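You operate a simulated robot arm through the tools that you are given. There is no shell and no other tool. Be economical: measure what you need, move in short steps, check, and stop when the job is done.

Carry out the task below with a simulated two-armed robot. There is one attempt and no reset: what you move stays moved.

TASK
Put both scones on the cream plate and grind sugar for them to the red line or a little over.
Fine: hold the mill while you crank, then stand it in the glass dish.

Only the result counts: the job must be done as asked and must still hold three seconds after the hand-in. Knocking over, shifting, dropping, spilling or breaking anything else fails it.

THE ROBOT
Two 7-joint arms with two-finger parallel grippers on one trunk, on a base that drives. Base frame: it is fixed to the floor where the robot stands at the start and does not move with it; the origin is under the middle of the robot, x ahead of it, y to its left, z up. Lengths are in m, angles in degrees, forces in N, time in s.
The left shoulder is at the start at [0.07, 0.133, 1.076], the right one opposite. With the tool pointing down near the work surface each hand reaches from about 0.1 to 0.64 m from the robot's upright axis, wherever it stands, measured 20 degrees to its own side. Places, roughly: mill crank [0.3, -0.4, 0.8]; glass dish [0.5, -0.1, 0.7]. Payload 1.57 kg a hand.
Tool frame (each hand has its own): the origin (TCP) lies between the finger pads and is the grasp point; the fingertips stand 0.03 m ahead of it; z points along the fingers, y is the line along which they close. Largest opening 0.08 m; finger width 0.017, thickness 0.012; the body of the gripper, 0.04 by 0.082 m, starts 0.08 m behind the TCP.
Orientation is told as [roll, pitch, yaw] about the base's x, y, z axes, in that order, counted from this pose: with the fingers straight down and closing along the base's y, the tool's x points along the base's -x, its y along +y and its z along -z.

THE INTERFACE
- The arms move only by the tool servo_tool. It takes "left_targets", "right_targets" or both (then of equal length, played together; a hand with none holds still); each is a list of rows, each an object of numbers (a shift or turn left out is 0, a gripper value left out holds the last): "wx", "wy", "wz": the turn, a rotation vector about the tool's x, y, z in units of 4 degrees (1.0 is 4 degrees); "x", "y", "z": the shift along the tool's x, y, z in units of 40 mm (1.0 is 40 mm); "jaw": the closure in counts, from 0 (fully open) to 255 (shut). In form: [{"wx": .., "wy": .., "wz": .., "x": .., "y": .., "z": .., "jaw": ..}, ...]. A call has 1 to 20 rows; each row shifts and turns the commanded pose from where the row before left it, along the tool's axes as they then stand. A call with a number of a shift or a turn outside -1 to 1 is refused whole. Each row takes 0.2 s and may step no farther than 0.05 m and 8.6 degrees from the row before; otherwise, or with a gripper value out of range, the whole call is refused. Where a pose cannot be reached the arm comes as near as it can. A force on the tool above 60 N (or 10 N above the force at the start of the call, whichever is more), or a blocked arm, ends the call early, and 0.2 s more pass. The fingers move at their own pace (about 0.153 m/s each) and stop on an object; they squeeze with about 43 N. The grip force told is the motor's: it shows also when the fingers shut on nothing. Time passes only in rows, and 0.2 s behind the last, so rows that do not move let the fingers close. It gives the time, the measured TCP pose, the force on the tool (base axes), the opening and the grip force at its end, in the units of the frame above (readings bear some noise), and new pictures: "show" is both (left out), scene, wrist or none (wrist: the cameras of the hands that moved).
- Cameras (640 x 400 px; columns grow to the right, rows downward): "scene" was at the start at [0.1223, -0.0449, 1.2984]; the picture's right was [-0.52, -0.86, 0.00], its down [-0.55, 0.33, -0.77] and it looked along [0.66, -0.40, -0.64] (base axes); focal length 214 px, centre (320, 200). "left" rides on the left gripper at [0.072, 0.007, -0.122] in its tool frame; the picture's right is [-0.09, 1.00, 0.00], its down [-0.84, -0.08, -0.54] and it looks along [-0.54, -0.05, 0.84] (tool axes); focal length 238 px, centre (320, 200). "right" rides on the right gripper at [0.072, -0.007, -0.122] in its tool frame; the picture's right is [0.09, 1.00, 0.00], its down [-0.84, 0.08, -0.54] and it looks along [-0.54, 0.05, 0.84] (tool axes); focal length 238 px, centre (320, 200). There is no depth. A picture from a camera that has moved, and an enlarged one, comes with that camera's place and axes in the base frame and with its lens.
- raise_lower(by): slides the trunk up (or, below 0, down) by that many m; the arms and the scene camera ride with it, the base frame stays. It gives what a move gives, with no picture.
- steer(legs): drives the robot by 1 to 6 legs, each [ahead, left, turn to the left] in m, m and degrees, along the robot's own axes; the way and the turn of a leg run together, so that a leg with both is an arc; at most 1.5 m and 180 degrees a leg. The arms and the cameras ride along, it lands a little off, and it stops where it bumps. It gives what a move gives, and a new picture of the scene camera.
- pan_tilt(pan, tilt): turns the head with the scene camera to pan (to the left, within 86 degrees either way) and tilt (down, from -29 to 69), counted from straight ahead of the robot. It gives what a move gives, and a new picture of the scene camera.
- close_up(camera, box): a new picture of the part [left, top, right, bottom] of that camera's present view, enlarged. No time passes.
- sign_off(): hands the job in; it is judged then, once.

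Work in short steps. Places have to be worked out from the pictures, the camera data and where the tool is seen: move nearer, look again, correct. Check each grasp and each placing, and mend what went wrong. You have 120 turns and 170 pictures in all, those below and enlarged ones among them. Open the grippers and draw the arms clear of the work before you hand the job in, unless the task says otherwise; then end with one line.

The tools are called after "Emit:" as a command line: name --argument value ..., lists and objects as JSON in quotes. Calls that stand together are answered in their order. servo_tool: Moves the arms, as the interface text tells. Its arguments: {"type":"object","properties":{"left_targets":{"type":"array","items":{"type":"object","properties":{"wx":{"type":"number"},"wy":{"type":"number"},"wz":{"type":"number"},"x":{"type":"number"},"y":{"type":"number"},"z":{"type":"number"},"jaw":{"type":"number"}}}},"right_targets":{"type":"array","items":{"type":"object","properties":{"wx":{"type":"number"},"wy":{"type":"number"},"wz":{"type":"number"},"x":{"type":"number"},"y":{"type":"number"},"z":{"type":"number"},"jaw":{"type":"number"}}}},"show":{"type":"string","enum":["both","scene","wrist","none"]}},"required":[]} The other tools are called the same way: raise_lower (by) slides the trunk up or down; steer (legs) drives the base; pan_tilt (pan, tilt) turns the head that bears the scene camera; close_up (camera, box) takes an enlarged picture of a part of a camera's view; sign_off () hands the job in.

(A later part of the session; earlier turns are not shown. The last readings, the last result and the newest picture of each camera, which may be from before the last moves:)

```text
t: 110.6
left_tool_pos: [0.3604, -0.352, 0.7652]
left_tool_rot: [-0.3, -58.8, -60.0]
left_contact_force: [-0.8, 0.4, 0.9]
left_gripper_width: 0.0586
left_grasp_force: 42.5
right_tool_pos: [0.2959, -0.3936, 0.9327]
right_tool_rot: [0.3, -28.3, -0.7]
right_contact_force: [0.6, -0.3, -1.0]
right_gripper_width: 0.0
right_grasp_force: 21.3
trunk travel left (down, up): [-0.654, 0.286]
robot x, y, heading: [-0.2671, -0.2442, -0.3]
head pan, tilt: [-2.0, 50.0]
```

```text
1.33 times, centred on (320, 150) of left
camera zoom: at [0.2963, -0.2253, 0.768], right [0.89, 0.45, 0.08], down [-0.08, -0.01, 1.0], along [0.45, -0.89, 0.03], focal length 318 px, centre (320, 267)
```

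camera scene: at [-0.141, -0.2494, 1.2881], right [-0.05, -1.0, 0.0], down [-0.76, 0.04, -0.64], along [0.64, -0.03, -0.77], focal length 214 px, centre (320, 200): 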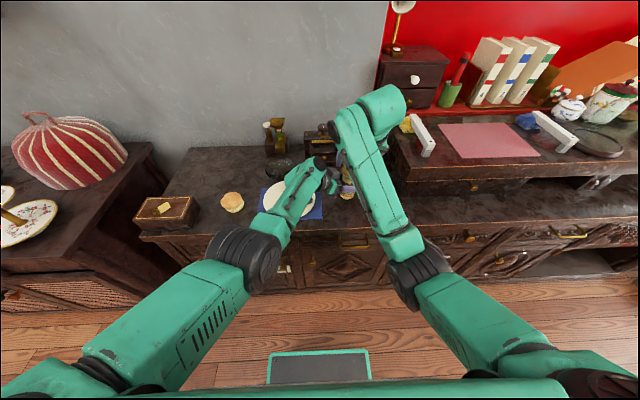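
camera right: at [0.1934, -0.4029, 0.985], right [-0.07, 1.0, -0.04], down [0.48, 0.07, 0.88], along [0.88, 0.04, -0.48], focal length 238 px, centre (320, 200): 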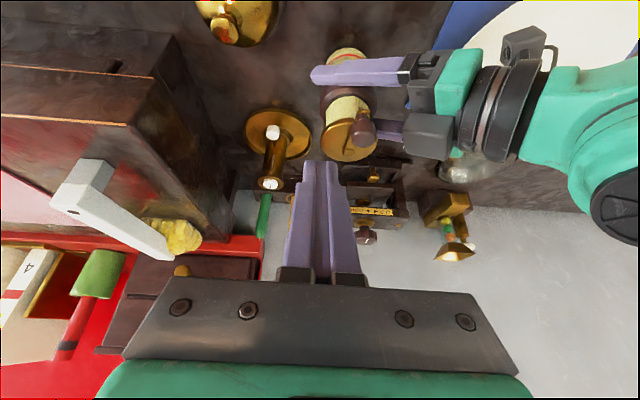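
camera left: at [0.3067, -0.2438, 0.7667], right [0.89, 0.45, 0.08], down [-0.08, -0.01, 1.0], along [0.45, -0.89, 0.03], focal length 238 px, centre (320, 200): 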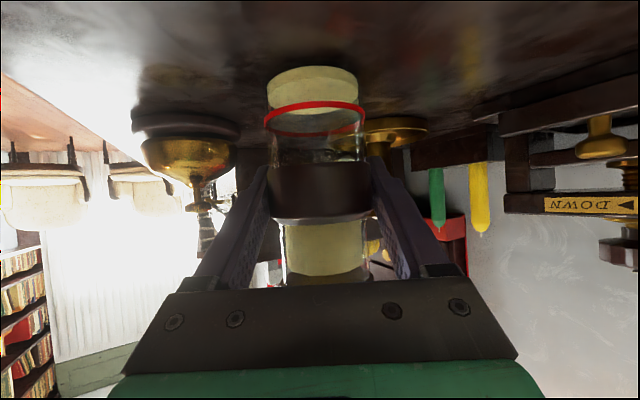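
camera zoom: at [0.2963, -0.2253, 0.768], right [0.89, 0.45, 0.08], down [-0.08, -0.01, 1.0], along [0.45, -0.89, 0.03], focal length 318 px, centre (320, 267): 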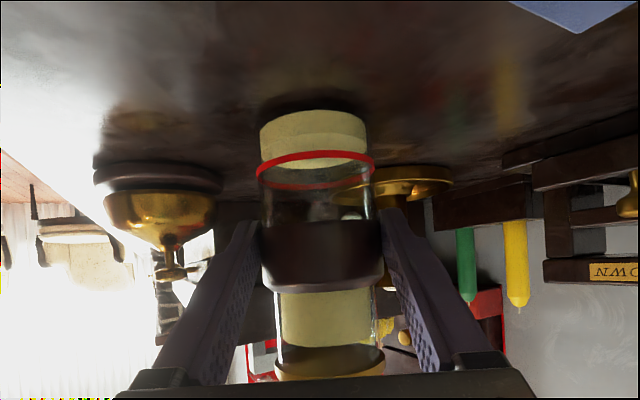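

Gripper body is now well clear of the knob (knob at azimuth ~116°). I lower the closed fingers behind it and push on through about 55°.

Emit:
servo_tool --right_targets '[{"y": 0.82, "x": 0.13}, {"z": 0.65}, {"z": 0.65}, {"z": 0.57}, {"x": -0.073, "y": 0.199, "z": 0.039}, {"x": -0.116, "y": 0.171, "z": 0.062}, {"x": -0.151, "y": 0.131, "z": 0.08}, {"x": -0.176, "y": 0.0825, "z": 0.093}, {"x": -0.189, "y": 0.028, "z": 0.1}, {}]' --show "none"

Emit:
close_up --camera "right" --box '[240, 40, 480, 240]'

Emit:
close_up --camera "left" --box '[240, 40, 400, 190]'

```text
t: 112.8
left_tool_pos: [0.3623, -0.3489, 0.7665]
left_tool_rot: [0.1, -58.9, -60.0]
left_contact_force: [7.5, 22.4, 6.2]
left_gripper_width: 0.0589
left_grasp_force: 43.1
right_tool_pos: [0.3588, -0.3357, 0.8641]
right_tool_rot: [0.1, -28.3, -0.8]
right_contact_force: [-4.9, -22.2, -7.5]
right_gripper_width: 0.0001
right_grasp_force: 21.2
trunk travel left (down, up): [-0.654, 0.286]
robot x, y, heading: [-0.2649, -0.2461, -0.9]
head pan, tilt: [-2.0, 50.0]
```

```text
2.00 times, centred on (360, 140) of right
camera zoom: at [0.2385, -0.3416, 0.9379], right [-0.07, 1.0, -0.04], down [0.48, 0.07, 0.87], along [0.87, 0.04, -0.49], focal length 477 px, centre (240, 320)
```

zoom: 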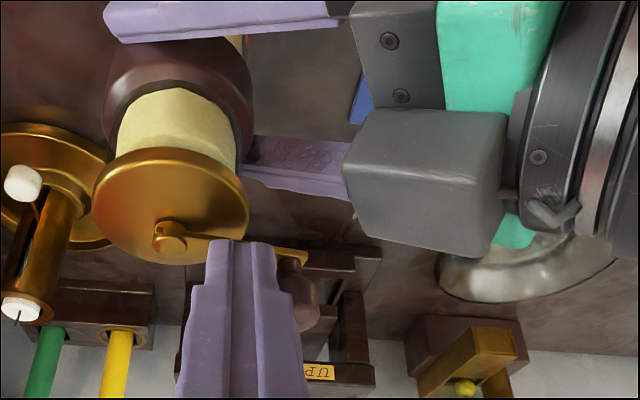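

```text
2.67 times, centred on (320, 115) of left
camera zoom: at [0.2973, -0.2235, 0.7686], right [0.89, 0.46, 0.08], down [-0.08, -0.01, 1.0], along [0.46, -0.89, 0.03], focal length 636 px, centre (320, 427)
```

zoom: 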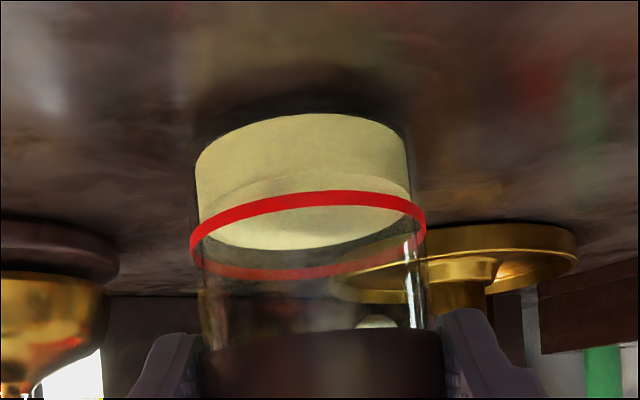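

Level is ~72 % of the way to the line; crank at az ~82°. I push on through about 60° more, then check again.

Emit:
servo_tool --right_targets '[{"x": -0.189, "y": -0.028, "z": 0.1}, {"x": -0.176, "y": -0.0825, "z": 0.093}, {"x": -0.151, "y": -0.131, "z": 0.08}, {"x": -0.116, "y": -0.171, "z": 0.062}, {}]' --show "none"

Emit:
close_up --camera "right" --box '[200, 40, 440, 240]'

Emit:
close_up --camera "left" --box '[240, 40, 400, 190]'

```text
t: 114.0
left_tool_pos: [0.3593, -0.3522, 0.7654]
left_tool_rot: [-0.4, -58.9, -59.9]
left_contact_force: [16.8, 8.9, 1.0]
left_gripper_width: 0.0608
left_grasp_force: 42.6
right_tool_pos: [0.3886, -0.3527, 0.8654]
right_tool_rot: [0.3, -28.2, -0.8]
right_contact_force: [-16.2, -9.2, 0.3]
right_gripper_width: 0.0
right_grasp_force: 21.4
trunk travel left (down, up): [-0.654, 0.286]
robot x, y, heading: [-0.2673, -0.2444, -0.8]
head pan, tilt: [-2.0, 50.0]
```

```text
2.00 times, centred on (320, 140) of right
camera zoom: at [0.267, -0.3588, 0.9393], right [-0.07, 1.0, -0.04], down [0.48, 0.07, 0.87], along [0.87, 0.04, -0.48], focal length 477 px, centre (320, 320)
```

zoom: 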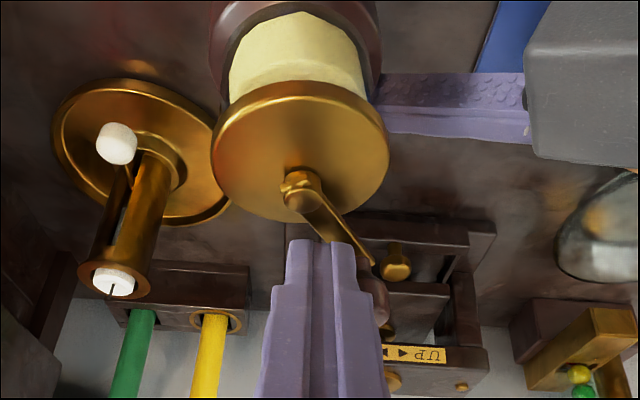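

```text
2.67 times, centred on (320, 115) of left
camera zoom: at [0.2961, -0.2257, 0.768], right [0.89, 0.45, 0.07], down [-0.08, -0.01, 1.0], along [0.45, -0.89, 0.03], focal length 636 px, centre (320, 427)
```

zoom: 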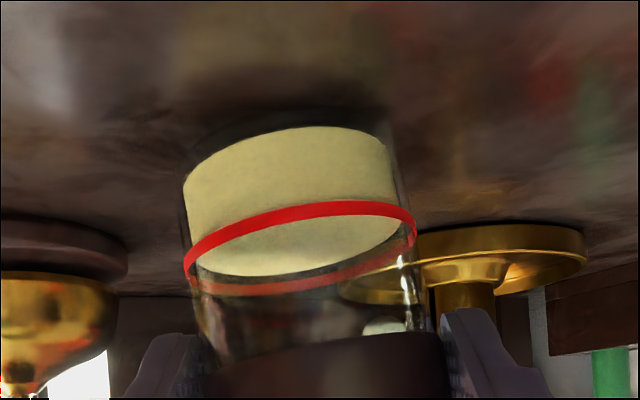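

Level is now just under the line (~90 %). I ease the outward push and turn about 25° more.

Emit:
servo_tool --right_targets '[{"x": 0.04, "y": -0.2, "z": -0.02}, {"x": 0.04, "y": -0.2125, "z": -0.02}, {"x": 0.06, "y": -0.1, "z": -0.03}, {}]' --show "none"

Emit:
close_up --camera "right" --box '[200, 40, 440, 240]'

Emit:
close_up --camera "left" --box '[240, 40, 400, 190]'

```text
t: 115.0
left_tool_pos: [0.361, -0.3515, 0.7635]
left_tool_rot: [-0.6, -58.8, -59.8]
left_contact_force: [-0.9, 0.4, -1.7]
left_gripper_width: 0.0586
left_grasp_force: 42.6
right_tool_pos: [0.3821, -0.3741, 0.864]
right_tool_rot: [0.4, -28.3, -0.6]
right_contact_force: [0.0, 0.1, 0.2]
right_gripper_width: 0.0
right_grasp_force: 20.9
trunk travel left (down, up): [-0.654, 0.286]
robot x, y, heading: [-0.2662, -0.2451, -0.6]
head pan, tilt: [-2.0, 50.0]
```

```text
2.00 times, centred on (320, 140) of right
camera zoom: at [0.2617, -0.3798, 0.9369], right [-0.07, 1.0, -0.04], down [0.48, 0.07, 0.87], along [0.87, 0.04, -0.48], focal length 477 px, centre (320, 320)
```

zoom: 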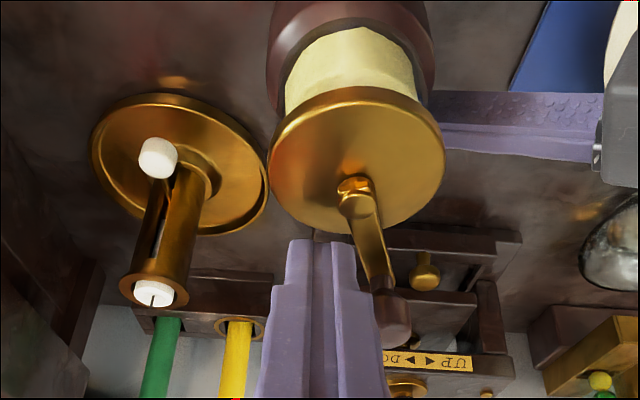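

```text
2.67 times, centred on (320, 115) of left
camera zoom: at [0.2964, -0.2257, 0.7668], right [0.89, 0.45, 0.07], down [-0.08, -0.01, 1.0], along [0.45, -0.89, 0.03], focal length 636 px, centre (320, 427)
```

zoom: 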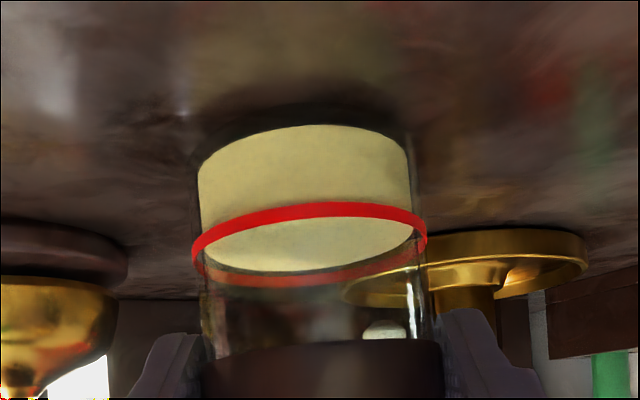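

The fingers slipped over the crank arm; level ~95 %. I lift, go back behind the knob (slightly lower and further out, to push the knob itself) and push again.

Emit:
servo_tool --right_targets '[{"z": -1}, {"y": 0.6}, {"y": 0.55}, {"z": 0.52, "x": 0.02}, {"z": 0.52, "x": 0.02}, {"x": -0.064, "y": -0.165, "z": 0.034}, {"x": -0.159, "y": -0.1975, "z": 0.084}, {}]' --show "none"

Emit:
close_up --camera "right" --box '[200, 40, 440, 240]'

Emit:
close_up --camera "left" --box '[240, 40, 400, 190]'

```text
t: 116.8
left_tool_pos: [0.3614, -0.3512, 0.7652]
left_tool_rot: [-0.4, -58.8, -59.9]
left_contact_force: [0.2, -1.1, -2.3]
left_gripper_width: 0.0586
left_grasp_force: 42.9
right_tool_pos: [0.3923, -0.3431, 0.8633]
right_tool_rot: [0.4, -28.3, -0.7]
right_contact_force: [-0.2, -0.2, -0.6]
right_gripper_width: 0.0
right_grasp_force: 21.9
trunk travel left (down, up): [-0.654, 0.286]
robot x, y, heading: [-0.2665, -0.2437, -0.7]
head pan, tilt: [-2.0, 50.0]
```

```text
2.00 times, centred on (320, 140) of right
camera zoom: at [0.2709, -0.3479, 0.9363], right [-0.07, 1.0, -0.04], down [0.48, 0.07, 0.87], along [0.87, 0.04, -0.48], focal length 477 px, centre (320, 320)
```

zoom: 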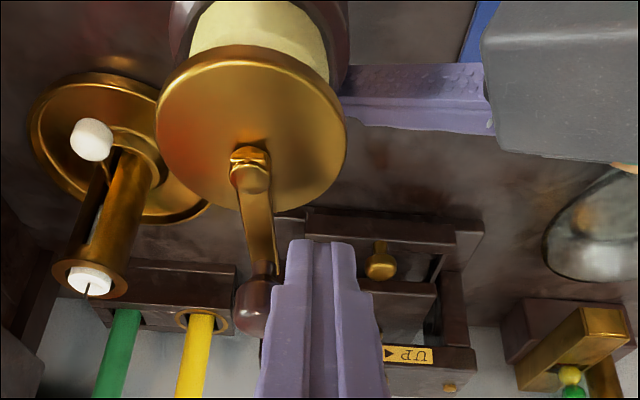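

```text
2.67 times, centred on (320, 115) of left
camera zoom: at [0.2967, -0.2255, 0.7675], right [0.89, 0.45, 0.07], down [-0.08, -0.01, 1.0], along [0.45, -0.89, 0.03], focal length 636 px, centre (320, 427)
```

zoom: 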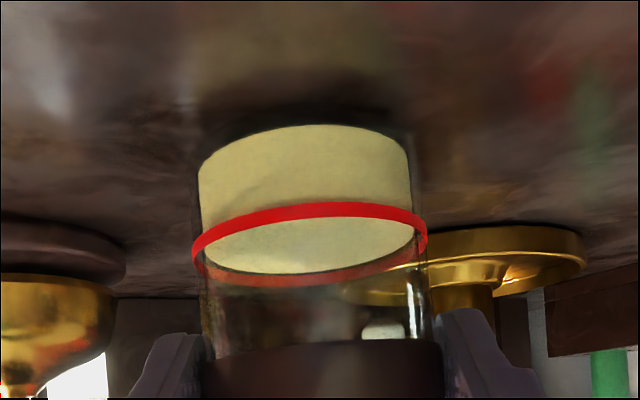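

The push on the knob works; the sugar is now about at the ring. I turn another ~27° for slightly over.

Emit:
servo_tool --right_targets '[{"x": -0.082, "y": -0.2375, "z": 0.043}, {"x": -0.057, "y": -0.2425, "z": 0.03}, {}]' --show "none"

Emit:
close_up --camera "left" --box '[240, 40, 400, 190]'

```text
t: 117.6
left_tool_pos: [0.3612, -0.3519, 0.7645]
left_tool_rot: [-0.4, -58.7, -59.8]
left_contact_force: [1.5, -1.1, -3.7]
left_gripper_width: 0.0582
left_grasp_force: 42.7
right_tool_pos: [0.3977, -0.3616, 0.8637]
right_tool_rot: [0.3, -28.3, -0.8]
right_contact_force: [-0.9, 1.1, 0.1]
right_gripper_width: 0.0002
right_grasp_force: 21.6
trunk travel left (down, up): [-0.654, 0.286]
robot x, y, heading: [-0.2638, -0.2427, -0.8]
head pan, tilt: [-2.0, 50.0]
```

```text
2.67 times, centred on (320, 115) of left
camera zoom: at [0.2968, -0.2255, 0.7673], right [0.89, 0.45, 0.07], down [-0.08, -0.01, 1.0], along [0.45, -0.89, 0.03], focal length 636 px, centre (320, 427)
```

zoom: 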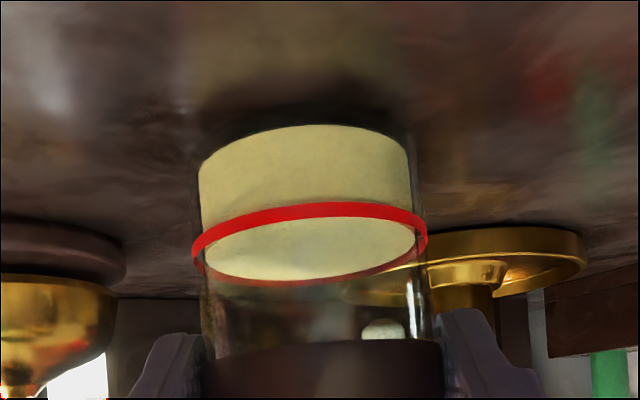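

Surface is within the ring band. About 40° more should bring it just over the line.

Emit:
servo_tool --right_targets '[{"x": -0.024, "y": -0.25, "z": 0.013}, {"x": 0.051, "y": -0.26, "z": -0.027}, {"x": 0.09, "y": -0.2075, "z": -0.048}, {}]' --show "none"

Emit:
close_up --camera "left" --box '[260, 80, 380, 160]'

Emit:
close_up --camera "right" --box '[200, 40, 440, 240]'

```text
t: 118.6
left_tool_pos: [0.3613, -0.3522, 0.7658]
left_tool_rot: [-0.4, -58.8, -60.0]
left_contact_force: [5.6, -10.2, -2.2]
left_gripper_width: 0.0584
left_grasp_force: 43.5
right_tool_pos: [0.393, -0.3896, 0.8632]
right_tool_rot: [0.5, -28.2, -0.7]
right_contact_force: [-5.7, 11.3, -2.5]
right_gripper_width: 0.0
right_grasp_force: 21.1
trunk travel left (down, up): [-0.654, 0.286]
robot x, y, heading: [-0.2653, -0.2404, -0.7]
head pan, tilt: [-2.0, 50.0]
```

```text
5.00 times, centred on (320, 120) of left
camera zoom: at [0.297, -0.2261, 0.7678], right [0.89, 0.45, 0.07], down [-0.08, -0.01, 1.0], along [0.45, -0.89, 0.03], focal length 1192 px, centre (320, 600)
```

zoom: 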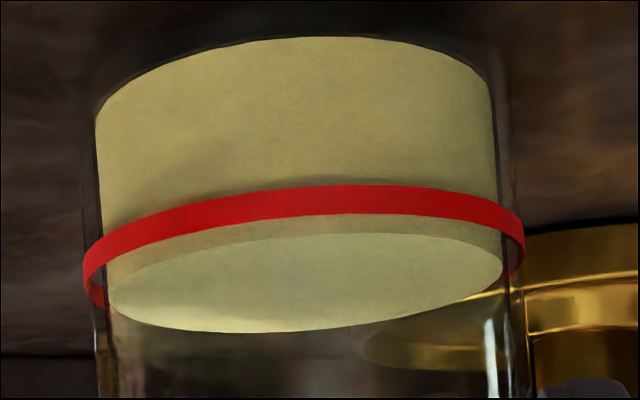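

```text
2.00 times, centred on (320, 140) of right
camera zoom: at [0.2719, -0.3951, 0.9354], right [-0.07, 1.0, -0.04], down [0.48, 0.07, 0.87], along [0.87, 0.05, -0.49], focal length 477 px, centre (320, 320)
```

zoom: 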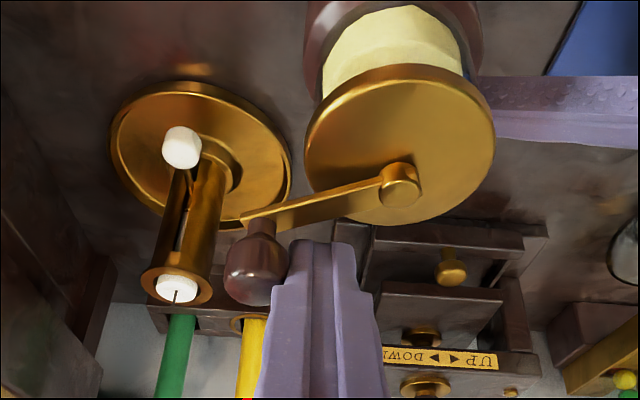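

The surface is now just over the red line: stop cranking. I ease the right fingers off the knob and withdraw the right hand up and to the right.

Emit:
servo_tool --right_targets '[{"y": 0.15}, {"z": -0.9}, {"z": -1}, {"z": -1}, {"y": -0.9, "z": -0.3}, {"y": -0.9, "z": -0.3}, {"y": -0.9}, {"y": -0.9}]' --show "scene"

Emit:
close_up --camera "left" --box '[220, 60, 420, 210]'

```text
t: 120.4
left_tool_pos: [0.3614, -0.3518, 0.7649]
left_tool_rot: [-0.5, -58.7, -60.0]
left_contact_force: [-0.1, -0.3, -3.7]
left_gripper_width: 0.0586
left_grasp_force: 42.4
right_tool_pos: [0.3259, -0.5306, 0.9865]
right_tool_rot: [0.5, -28.3, -0.7]
right_contact_force: [-0.4, 0.1, 0.4]
right_gripper_width: 0.0
right_grasp_force: 20.9
trunk travel left (down, up): [-0.654, 0.286]
robot x, y, heading: [-0.2633, -0.2435, -0.6]
head pan, tilt: [-2.0, 50.0]
camera scene: at [-0.1395, -0.2513, 1.2879], right [-0.05, -1.0, 0.0], down [-0.77, 0.04, -0.64], along [0.64, -0.03, -0.77], focal length 214 px, centre (320, 200)
```

scene: 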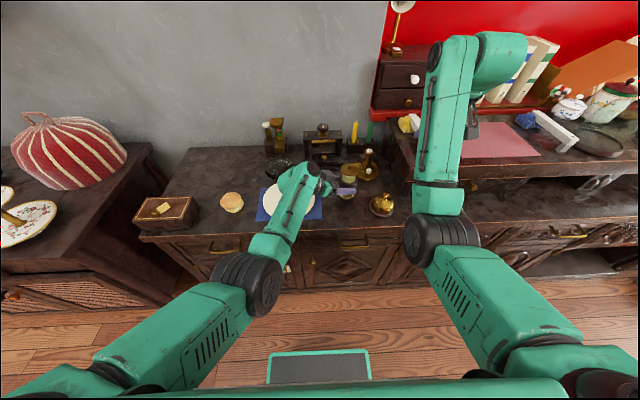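

```text
2.67 times, centred on (320, 135) of left
camera zoom: at [0.2968, -0.2263, 0.7674], right [0.89, 0.45, 0.08], down [-0.08, -0.01, 1.0], along [0.45, -0.89, 0.02], focal length 636 px, centre (320, 373)
```

zoom: 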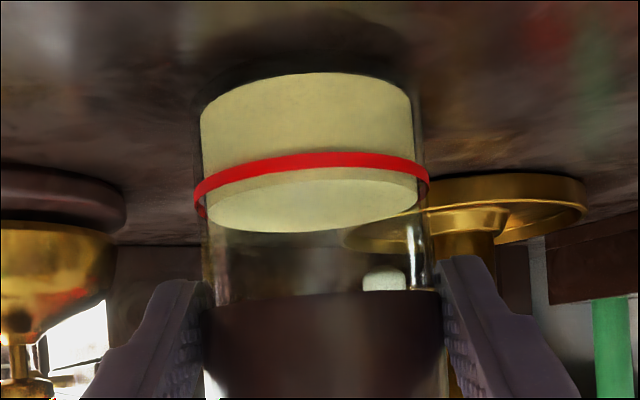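

Level is right. I lift with the trunk by 0.1 m and look at the grip from both wrist cameras.

Emit:
raise_lower --by 0.1

Emit:
close_up --camera "left" --box '[160, 0, 480, 300]'

```text
t: 121.7
left_tool_pos: [0.3609, -0.3521, 0.8647]
left_tool_rot: [-0.6, -58.7, -60.0]
left_contact_force: [-0.3, 0.1, -3.5]
left_gripper_width: 0.0585
left_grasp_force: 42.8
right_tool_pos: [0.3264, -0.5299, 1.0863]
right_tool_rot: [0.5, -28.3, -0.6]
right_contact_force: [-1.1, -0.5, 0.3]
right_gripper_width: 0.0001
right_grasp_force: 20.9
trunk travel left (down, up): [-0.754, 0.186]
robot x, y, heading: [-0.2679, -0.2458, -1.0]
head pan, tilt: [-2.0, 50.0]
```

```text
1.33 times, centred on (320, 150) of left
camera zoom: at [0.297, -0.2256, 0.8671], right [0.89, 0.45, 0.07], down [-0.08, -0.01, 1.0], along [0.45, -0.89, 0.03], focal length 318 px, centre (320, 267)
```

zoom: 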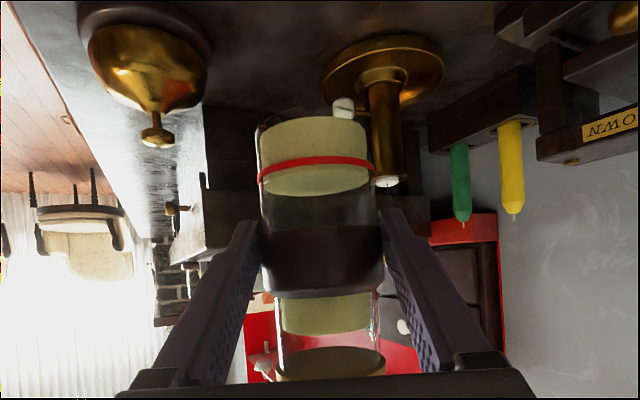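

The mill is lifted, upright. I drive to bring it over the glass dish (ahead 0.128, left 0.24).

Emit:
steer --legs '[[0.0, 0.1, 0], [0.128, 0.14, 0]]'

Emit:
close_up --camera "right" --box '[160, 0, 640, 300]'

Emit:
close_up --camera "left" --box '[160, 0, 480, 300]'

```text
t: 124.0
left_tool_pos: [0.4882, -0.1142, 0.8649]
left_tool_rot: [-0.3, -58.8, -59.8]
left_contact_force: [-0.7, -0.5, -3.7]
left_gripper_width: 0.0586
left_grasp_force: 43.2
right_tool_pos: [0.4527, -0.2934, 1.0869]
right_tool_rot: [0.4, -28.3, -0.6]
right_contact_force: [-1.2, -0.6, 0.5]
right_gripper_width: 0.0
right_grasp_force: 21.5
trunk travel left (down, up): [-0.754, 0.186]
robot x, y, heading: [-0.1395, -0.0057, -0.6]
head pan, tilt: [-2.0, 50.0]
camera scene: at [-0.0123, -0.0142, 1.388], right [-0.05, -1.0, 0.0], down [-0.77, 0.04, -0.64], along [0.64, -0.03, -0.77], focal length 214 px, centre (320, 200)
```

scene: 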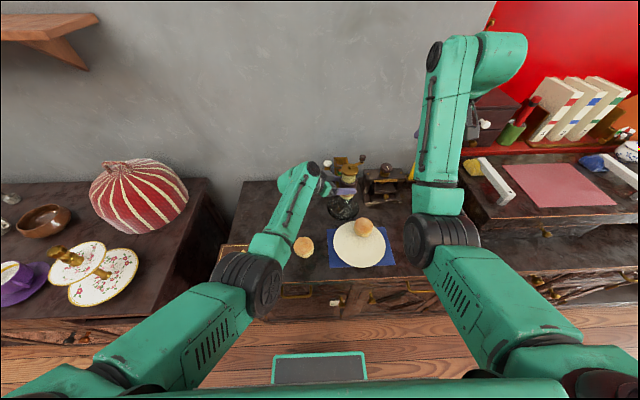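

```text
1.33 times, centred on (400, 150) of right
camera zoom: at [0.3327, -0.2987, 1.1597], right [-0.07, 1.0, -0.04], down [0.48, 0.07, 0.87], along [0.87, 0.05, -0.48], focal length 318 px, centre (213, 267)
```

zoom: 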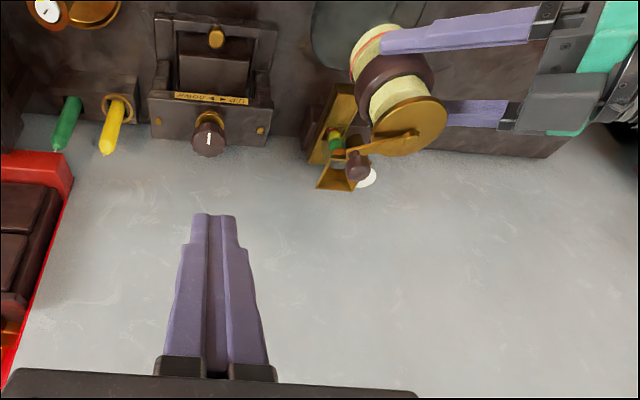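

```text
1.33 times, centred on (320, 150) of left
camera zoom: at [0.4243, 0.0116, 0.8679], right [0.89, 0.45, 0.08], down [-0.08, -0.01, 1.0], along [0.45, -0.89, 0.03], focal length 318 px, centre (320, 267)
```

zoom: 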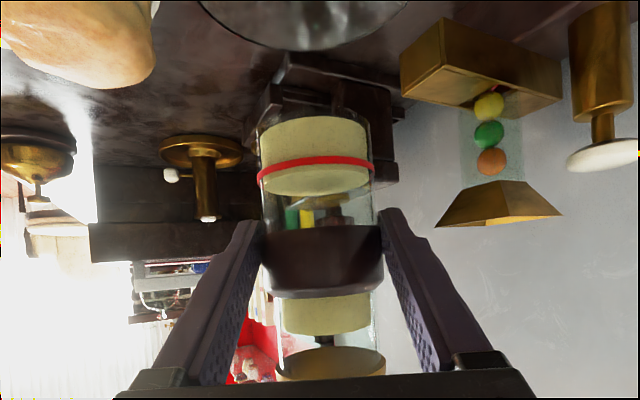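

The mill should be above the dish (far rim matches the expected dish centre). I verify with zooms of the scene camera.

Emit:
close_up --camera "scene" --box '[280, 130, 440, 270]'

Emit:
close_up --camera "right" --box '[340, 0, 560, 160]'

```text
2.86 times, centred on (360, 200) of scene
camera zoom: at [-0.0123, -0.0142, 1.388], right [-0.05, -1.0, 0.0], down [-0.77, 0.04, -0.64], along [0.64, -0.03, -0.77], focal length 613 px, centre (206, 200)
```

zoom: 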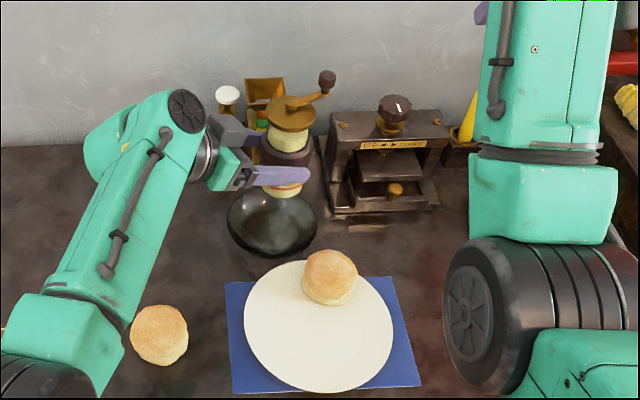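

```text
2.50 times, centred on (450, 80) of right
camera zoom: at [0.3327, -0.2987, 1.1597], right [-0.07, 1.0, -0.04], down [0.48, 0.07, 0.87], along [0.87, 0.05, -0.48], focal length 596 px, centre (-5, 500)
```

zoom: 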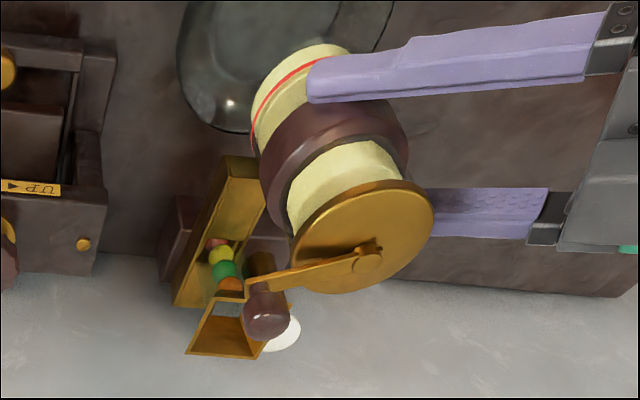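

Mill and dish centres agree within ~5 mm. I lower 5.5 cm to just above the rim and check again.

Emit:
raise_lower --by -0.055

Emit:
close_up --camera "left" --box '[200, 0, 440, 180]'

Emit:
close_up --camera "scene" --box '[310, 160, 390, 230]'

Emit:
close_up --camera "right" --box '[380, 0, 560, 140]'

```text
t: 125.0
left_tool_pos: [0.4885, -0.1132, 0.8111]
left_tool_rot: [-0.4, -58.8, -59.9]
left_contact_force: [-0.7, 0.2, -3.2]
left_gripper_width: 0.0585
left_grasp_force: 43.0
right_tool_pos: [0.4539, -0.2935, 1.0313]
right_tool_rot: [0.4, -28.3, -0.6]
right_contact_force: [0.2, 0.1, 0.5]
right_gripper_width: 0.0001
right_grasp_force: 21.5
trunk travel left (down, up): [-0.699, 0.241]
robot x, y, heading: [-0.1382, -0.0062, -0.6]
head pan, tilt: [-2.0, 50.0]
```

```text
2.22 times, centred on (320, 90) of left
camera zoom: at [0.4245, 0.012, 0.8126], right [0.89, 0.45, 0.07], down [-0.08, -0.01, 1.0], along [0.45, -0.89, 0.03], focal length 530 px, centre (320, 444)
```

zoom: 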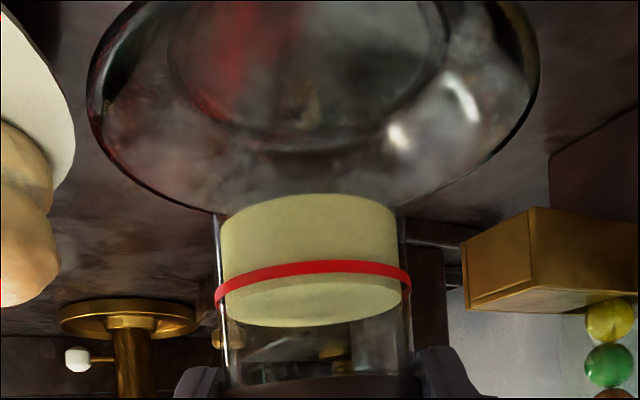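

```text
5.71 times, centred on (350, 195) of scene
camera zoom: at [-0.0119, -0.0135, 1.3329], right [-0.05, -1.0, 0.0], down [-0.77, 0.04, -0.64], along [0.64, -0.03, -0.77], focal length 1226 px, centre (149, 229)
```

zoom: 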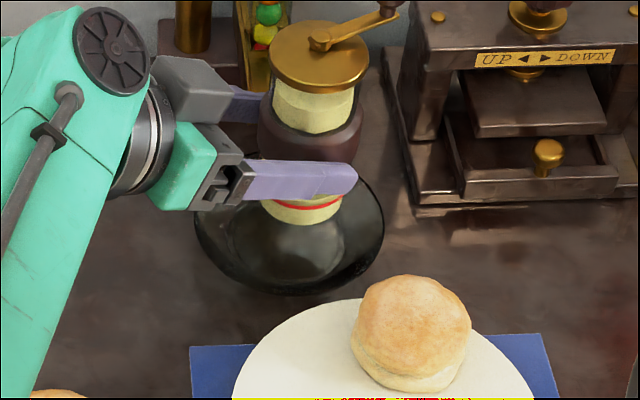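

```text
2.86 times, centred on (470, 70) of right
camera zoom: at [0.333, -0.2981, 1.1048], right [-0.07, 1.0, -0.04], down [0.48, 0.07, 0.87], along [0.87, 0.05, -0.48], focal length 681 px, centre (-109, 571)
```

zoom: 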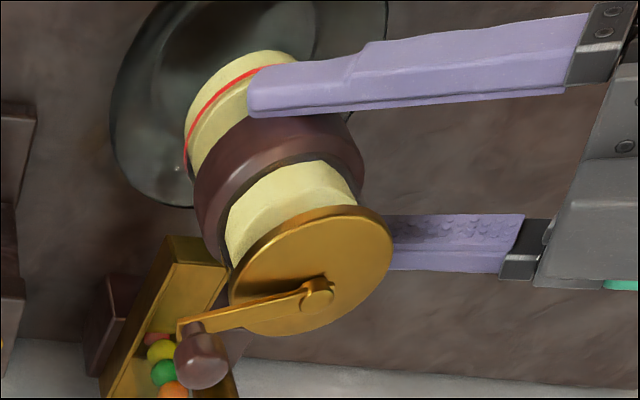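

Recomputing: dish radius ≈.0615, base radius ≈.04, centre ≈(.497,-.126); mill axis (.497,-.129) — well aligned. I lower 3 cm by trunk.

Emit:
raise_lower --by -0.028

Emit:
close_up --camera "left" --box '[200, 0, 440, 180]'

Emit:
close_up --camera "scene" --box '[310, 160, 390, 230]'

```text
t: 125.7
left_tool_pos: [0.4887, -0.1137, 0.7816]
left_tool_rot: [-0.4, -58.7, -59.6]
left_contact_force: [-0.3, 0.3, -4.2]
left_gripper_width: 0.0583
left_grasp_force: 43.1
right_tool_pos: [0.4536, -0.2922, 1.0032]
right_tool_rot: [0.4, -28.3, -0.6]
right_contact_force: [0.0, -0.1, 0.3]
right_gripper_width: 0.0001
right_grasp_force: 21.1
trunk travel left (down, up): [-0.671, 0.269]
robot x, y, heading: [-0.1393, -0.0059, -0.7]
head pan, tilt: [-2.0, 50.0]
```

```text
2.22 times, centred on (320, 90) of left
camera zoom: at [0.4245, 0.0123, 0.7845], right [0.89, 0.45, 0.07], down [-0.08, -0.01, 1.0], along [0.45, -0.89, 0.03], focal length 530 px, centre (320, 444)
```

zoom: 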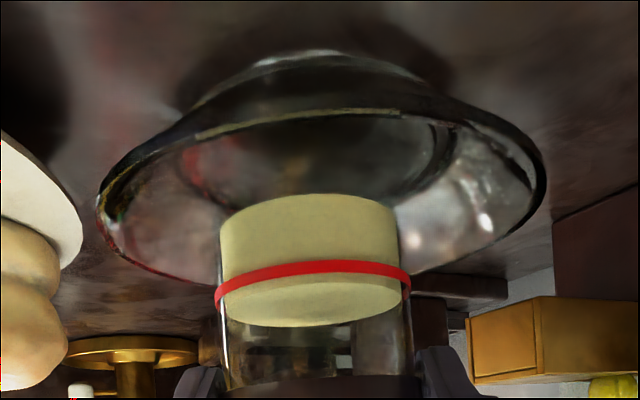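

```text
5.71 times, centred on (350, 195) of scene
camera zoom: at [-0.0117, -0.0131, 1.3049], right [-0.05, -1.0, 0.0], down [-0.77, 0.03, -0.64], along [0.64, -0.03, -0.77], focal length 1226 px, centre (149, 229)
```

zoom: 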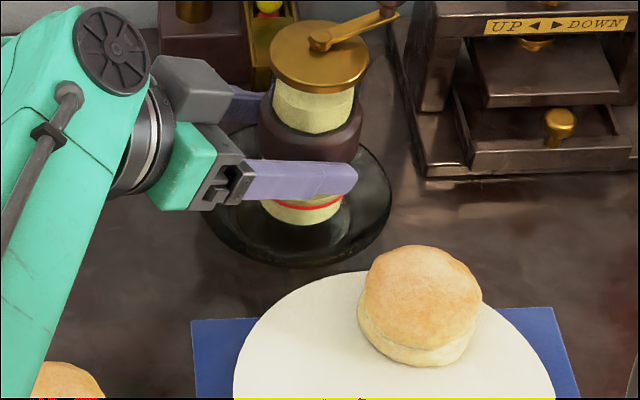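

Inside the dish, well centred. I lower in 2 mm steps until contact.

Emit:
servo_tool --left_targets '[{"x": 0.043, "z": 0.026}, {"x": 0.043, "z": 0.026}, {"x": 0.043, "z": 0.026}, {}]' --show "none"

```text
t: 126.7
left_tool_pos: [0.4876, -0.1129, 0.776]
left_tool_rot: [-0.5, -58.8, -59.6]
left_contact_force: [-0.3, 0.1, -4.3]
left_gripper_width: 0.0582
left_grasp_force: 43.0
right_tool_pos: [0.4532, -0.2914, 1.0029]
right_tool_rot: [0.4, -28.3, -0.7]
right_contact_force: [-0.2, 0.0, -0.3]
right_gripper_width: 0.0001
right_grasp_force: 21.0
trunk travel left (down, up): [-0.671, 0.269]
robot x, y, heading: [-0.1387, -0.0078, -0.6]
head pan, tilt: [-2.0, 50.0]
```

No contact yet (mill weight 4 N still carried). I continue down.

Emit:
servo_tool --left_targets '[{"x": 0.043, "z": 0.026}, {"x": 0.03, "z": 0.018}, {"x": 0.03, "z": 0.018}, {}]' --show "none"

Emit:
close_up --camera "left" --box '[200, 0, 440, 180]'

```text
t: 127.7
left_tool_pos: [0.4896, -0.1142, 0.7715]
left_tool_rot: [-0.5, -58.8, -59.7]
left_contact_force: [0.9, 0.8, -3.1]
left_gripper_width: 0.0585
left_grasp_force: 42.9
right_tool_pos: [0.4551, -0.2925, 1.003]
right_tool_rot: [0.3, -28.4, -0.6]
right_contact_force: [0.3, 0.6, -0.2]
right_gripper_width: 0.0001
right_grasp_force: 21.5
trunk travel left (down, up): [-0.671, 0.269]
robot x, y, heading: [-0.1366, -0.0106, -0.5]
head pan, tilt: [-2.0, 50.0]
```

```text
2.22 times, centred on (320, 90) of left
camera zoom: at [0.4245, 0.0123, 0.7738], right [0.89, 0.46, 0.07], down [-0.08, -0.01, 1.0], along [0.45, -0.89, 0.03], focal length 530 px, centre (320, 444)
```

zoom: 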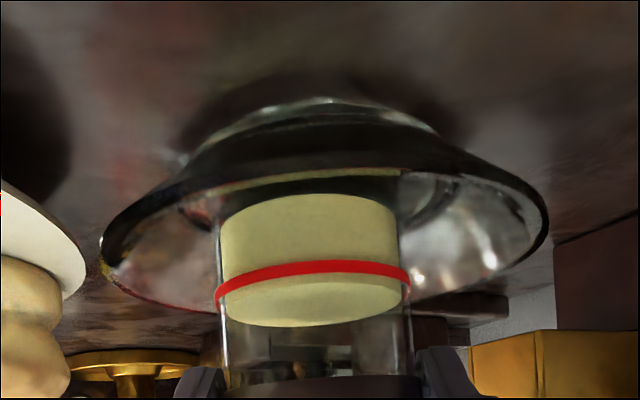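

Emit:
servo_tool --left_targets '[{"x": 0.03, "z": 0.018}, {"x": 0.02, "z": 0.012}, {}]' --show "none"

```text
t: 128.5
left_tool_pos: [0.4891, -0.1127, 0.77]
left_tool_rot: [-0.2, -58.9, -59.9]
left_contact_force: [2.6, 2.9, 2.4]
left_gripper_width: 0.0584
left_grasp_force: 43.1
right_tool_pos: [0.4538, -0.2924, 1.0032]
right_tool_rot: [0.4, -28.2, -0.4]
right_contact_force: [0.3, -1.3, 0.4]
right_gripper_width: 0.0003
right_grasp_force: 21.4
trunk travel left (down, up): [-0.671, 0.269]
robot x, y, heading: [-0.136, -0.0068, -0.5]
head pan, tilt: [-2.0, 50.0]
```

Contact made (force changed from −4 to +2.4 N). I release gently and look.

Emit:
servo_tool --left_targets '[{"jaw": 40}, {}, {}]' --show "none"

Emit:
close_up --camera "left" --box '[160, 0, 480, 300]'

Emit:
close_up --camera "scene" --box '[290, 130, 410, 240]'

```text
t: 129.3
left_tool_pos: [0.4888, -0.1143, 0.7686]
left_tool_rot: [-0.4, -58.8, -59.8]
left_contact_force: [0.1, 0.1, 0.4]
left_gripper_width: 0.0674
left_grasp_force: 0.0
right_tool_pos: [0.4547, -0.2915, 1.0027]
right_tool_rot: [0.5, -28.3, -0.7]
right_contact_force: [-0.6, -0.1, -0.5]
right_gripper_width: 0.0004
right_grasp_force: 21.6
trunk travel left (down, up): [-0.671, 0.269]
robot x, y, heading: [-0.138, -0.0085, -0.6]
head pan, tilt: [-2.0, 50.0]
```

```text
1.33 times, centred on (320, 150) of left
camera zoom: at [0.4243, 0.012, 0.7718], right [0.89, 0.45, 0.07], down [-0.08, -0.01, 1.0], along [0.45, -0.89, 0.03], focal length 318 px, centre (320, 267)
```

zoom: 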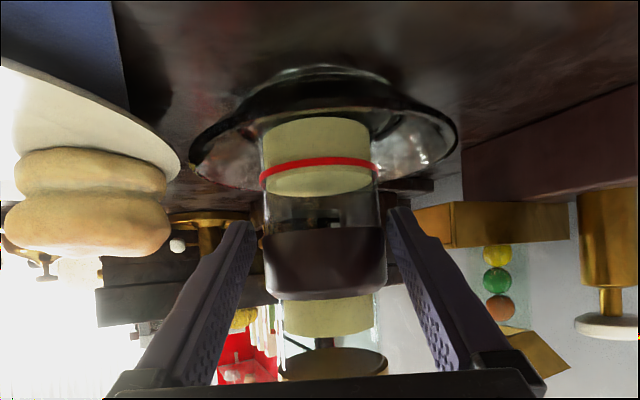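

```text
3.64 times, centred on (350, 185) of scene
camera zoom: at [-0.0121, -0.0132, 1.305], right [-0.05, -1.0, 0.0], down [-0.77, 0.03, -0.64], along [0.64, -0.03, -0.77], focal length 780 px, centre (211, 254)
```

zoom: 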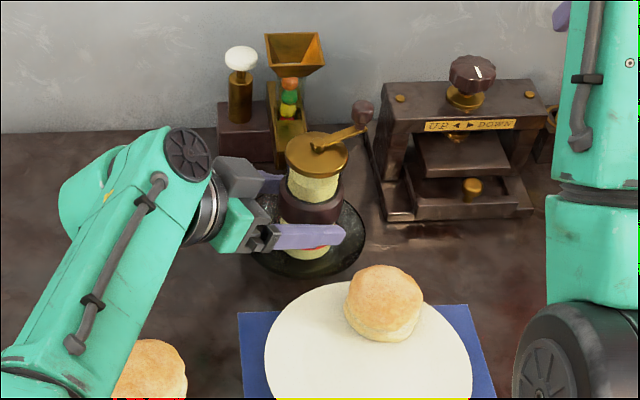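

The mill stands upright in the dish. I open fully, withdraw horizontally by driving back along the hand's axis, then lift.

Emit:
servo_tool --left_targets '[{"jaw": 0}, {}]' --show "none"

Emit:
steer --legs '[[-0.035, 0.06, 0]]'

```text
t: 129.9
left_tool_pos: [0.488, -0.1137, 0.7698]
left_tool_rot: [-0.4, -58.8, -59.8]
left_contact_force: [0.0, -0.8, -1.4]
left_gripper_width: 0.0799
left_grasp_force: 0.0
right_tool_pos: [0.4527, -0.2911, 1.0048]
right_tool_rot: [0.3, -28.3, -0.6]
right_contact_force: [-0.3, -0.5, 0.4]
right_gripper_width: 0.0
right_grasp_force: 21.5
trunk travel left (down, up): [-0.671, 0.269]
robot x, y, heading: [-0.1396, -0.0089, -0.6]
head pan, tilt: [-2.0, 50.0]
```

```text
t: 130.9
left_tool_pos: [0.4556, -0.0535, 0.7699]
left_tool_rot: [-0.3, -58.8, -59.8]
left_contact_force: [-0.1, -0.1, 0.4]
left_gripper_width: 0.0802
left_grasp_force: 0.0
right_tool_pos: [0.4183, -0.2304, 1.0032]
right_tool_rot: [0.4, -28.4, -0.6]
right_contact_force: [-0.5, 0.1, -0.8]
right_gripper_width: 0.0
right_grasp_force: 21.2
trunk travel left (down, up): [-0.671, 0.269]
robot x, y, heading: [-0.1729, 0.0547, -0.7]
head pan, tilt: [-2.0, 50.0]
camera scene: at [-0.0461, 0.0485, 1.3049], right [-0.05, -1.0, 0.0], down [-0.77, 0.04, -0.64], along [0.64, -0.03, -0.77], focal length 214 px, centre (320, 200)
```

scene: 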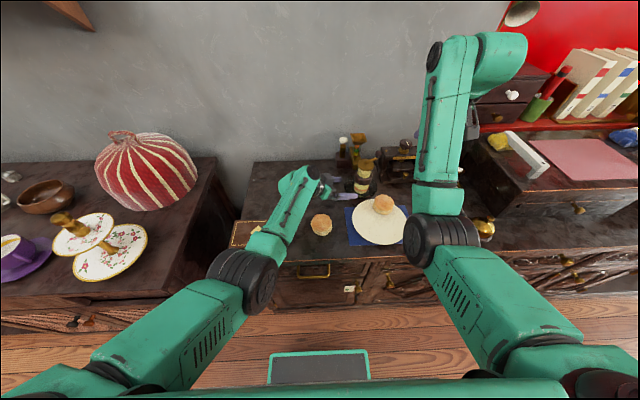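

Clear of the mill. I raise the trunk 0.12 m, then bring the left hand left and up, out of the way.

Emit:
raise_lower --by 0.12

Emit:
servo_tool --left_targets '[{"x": 0.45, "y": 0.49, "z": -0.74}, {"x": 0.45, "y": 0.49, "z": -0.74}, {"x": 0.45, "y": 0.49, "z": -0.74}, {"x": -0.85, "z": -0.5}, {"x": -0.85, "z": -0.5}, {"x": -0.85, "z": -0.5}]' --show "scene"

```text
t: 132.4
left_tool_pos: [0.4555, -0.0528, 0.8894]
left_tool_rot: [-0.4, -58.8, -59.8]
left_contact_force: [0.4, 0.1, 0.2]
left_gripper_width: 0.0802
left_grasp_force: 0.0
right_tool_pos: [0.4202, -0.2315, 1.123]
right_tool_rot: [0.2, -28.3, -0.6]
right_contact_force: [-0.2, -0.1, 0.3]
right_gripper_width: 0.0
right_grasp_force: 21.3
trunk travel left (down, up): [-0.791, 0.149]
robot x, y, heading: [-0.1704, 0.0535, -0.8]
head pan, tilt: [-2.0, 50.0]
```

```text
t: 133.8
left_tool_pos: [0.4553, 0.0657, 1.0073]
left_tool_rot: [-0.3, -58.8, -59.8]
left_contact_force: [-0.9, 0.6, -0.1]
left_gripper_width: 0.0798
left_grasp_force: 0.1
right_tool_pos: [0.4189, -0.2321, 1.124]
right_tool_rot: [0.2, -28.3, -0.6]
right_contact_force: [0.0, 0.5, -0.6]
right_gripper_width: 0.0001
right_grasp_force: 21.4
trunk travel left (down, up): [-0.791, 0.149]
robot x, y, heading: [-0.1745, 0.0514, -0.7]
head pan, tilt: [-2.0, 50.0]
camera scene: at [-0.0465, 0.0489, 1.425], right [-0.05, -1.0, 0.0], down [-0.77, 0.04, -0.64], along [0.64, -0.03, -0.77], focal length 214 px, centre (320, 200)
```

scene: 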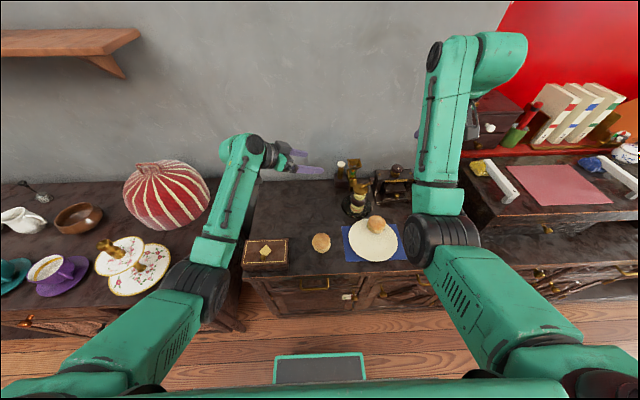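

Good. I bring the right hand back to tool-down, opened, and raise the left a bit more.

Emit:
servo_tool --right_targets '[{"wy": 1, "jaw": 0}, {"wy": 1}, {"wy": 1}, {"wy": 1}, {"wy": 1}, {"wy": 1}, {"wy": 1}, {"wy": 0.07}]' --left_targets '[{"x": 0.45, "y": 0.49, "z": -0.74}, {"x": 0.45, "y": 0.49, "z": -0.74}, {"x": -0.85, "z": -0.5}, {"x": -0.85, "z": -0.5}, {}, {}, {}, {}]' --show "none"

Emit:
steer --legs '[[0.04, 0.08, 0.7]]'

```text
t: 135.6
left_tool_pos: [0.4551, 0.1448, 1.088]
left_tool_rot: [-0.4, -58.8, -59.8]
left_contact_force: [0.5, -0.6, -1.0]
left_gripper_width: 0.0801
left_grasp_force: 0.0
right_tool_pos: [0.4225, -0.2246, 1.1254]
right_tool_rot: [-0.1, -1.3, 1.1]
right_contact_force: [-0.4, 0.7, -0.2]
right_gripper_width: 0.0801
right_grasp_force: 0.1
right hand out of reach, approached as far as the arm can: row 7, 8
trunk travel left (down, up): [-0.791, 0.149]
robot x, y, heading: [-0.1711, 0.0522, -0.6]
head pan, tilt: [-2.0, 50.0]
```

```text
t: 136.7
left_tool_pos: [0.4931, 0.2302, 1.089]
left_tool_rot: [-0.2, -58.8, -59.3]
left_contact_force: [-0.6, -0.3, 0.4]
left_gripper_width: 0.0802
left_grasp_force: 0.1
right_tool_pos: [0.4662, -0.1409, 1.1277]
right_tool_rot: [-0.1, -1.4, 1.8]
right_contact_force: [-0.3, 0.5, 0.7]
right_gripper_width: 0.0798
right_grasp_force: 0.0
trunk travel left (down, up): [-0.791, 0.149]
robot x, y, heading: [-0.1319, 0.1317, 0.2]
head pan, tilt: [-2.0, 50.0]
camera scene: at [-0.0078, 0.1259, 1.4251], right [-0.03, -1.0, 0.0], down [-0.77, 0.03, -0.64], along [0.64, -0.02, -0.77], focal length 214 px, centre (320, 200)
```

scene: 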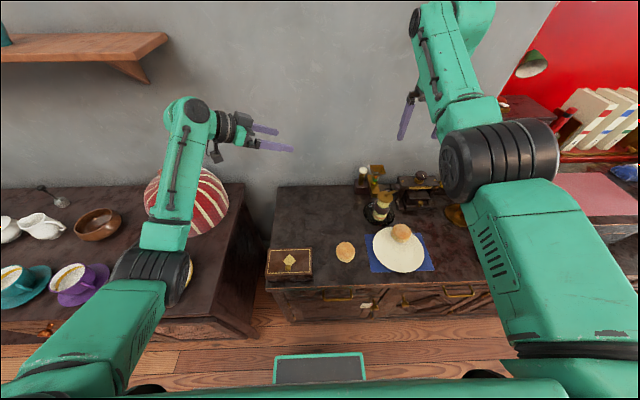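

Trunk back down (hands stay well above everything), then the right hand moves over scone B.

Emit:
raise_lower --by -0.115

Emit:
servo_tool --right_targets '[{"x": 0.64, "y": 0.8, "wz": 0.4}, {"x": 0.64, "y": 0.8, "wy": 0.3}, {"x": 0.64, "y": 0.83}, {"x": 0.64, "y": 0.83}, {"x": 0.6, "y": 0.83, "z": 0.4}, {"z": 0.8}, {"z": 0.8}, {}]'

```text
t: 138.2
left_tool_pos: [0.493, 0.2312, 0.9726]
left_tool_rot: [-0.5, -58.8, -59.3]
left_contact_force: [0.2, 0.6, -0.6]
left_gripper_width: 0.0799
left_grasp_force: 0.1
right_tool_pos: [0.4661, -0.1394, 1.011]
right_tool_rot: [-0.1, -1.4, 1.9]
right_contact_force: [-0.2, 0.2, 0.4]
right_gripper_width: 0.0801
right_grasp_force: 0.1
trunk travel left (down, up): [-0.676, 0.264]
robot x, y, heading: [-0.1321, 0.1296, 0.2]
head pan, tilt: [-2.0, 50.0]
```

```text
t: 140.0
left_tool_pos: [0.4926, 0.2307, 0.9731]
left_tool_rot: [-0.5, -58.9, -59.1]
left_contact_force: [0.5, -0.2, 0.2]
left_gripper_width: 0.0801
left_grasp_force: 0.0
right_tool_pos: [0.4597, -0.0133, 0.949]
right_tool_rot: [-1.4, -6.7, 4.5]
right_contact_force: [-0.1, -0.5, -0.4]
right_gripper_width: 0.0799
right_grasp_force: 0.1
right hand out of reach, approached as far as the arm can: row 1, 2, 3, 4, 5
trunk travel left (down, up): [-0.676, 0.264]
robot x, y, heading: [-0.1352, 0.1321, 0.3]
head pan, tilt: [-2.0, 50.0]
camera scene: at [-0.007, 0.129, 1.31], right [-0.03, -1.0, 0.0], down [-0.77, 0.03, -0.64], along [0.64, -0.02, -0.77], focal length 214 px, centre (320, 200)
camera right: at [0.3748, -0.0232, 1.0609], right [-0.17, 0.99, -0.04], down [0.76, 0.15, 0.63], along [0.63, 0.08, -0.77], focal length 238 px, centre (320, 200)
```

scene: 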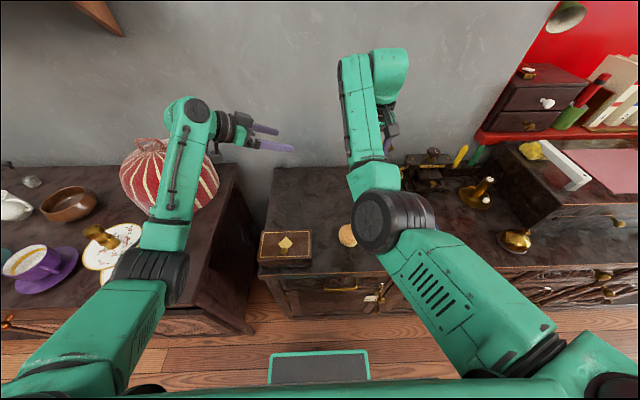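
right: 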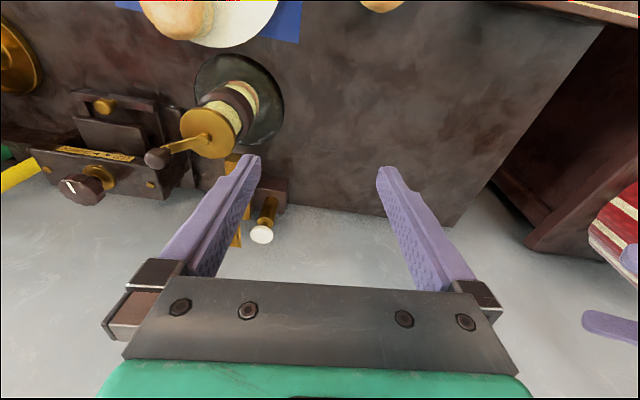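

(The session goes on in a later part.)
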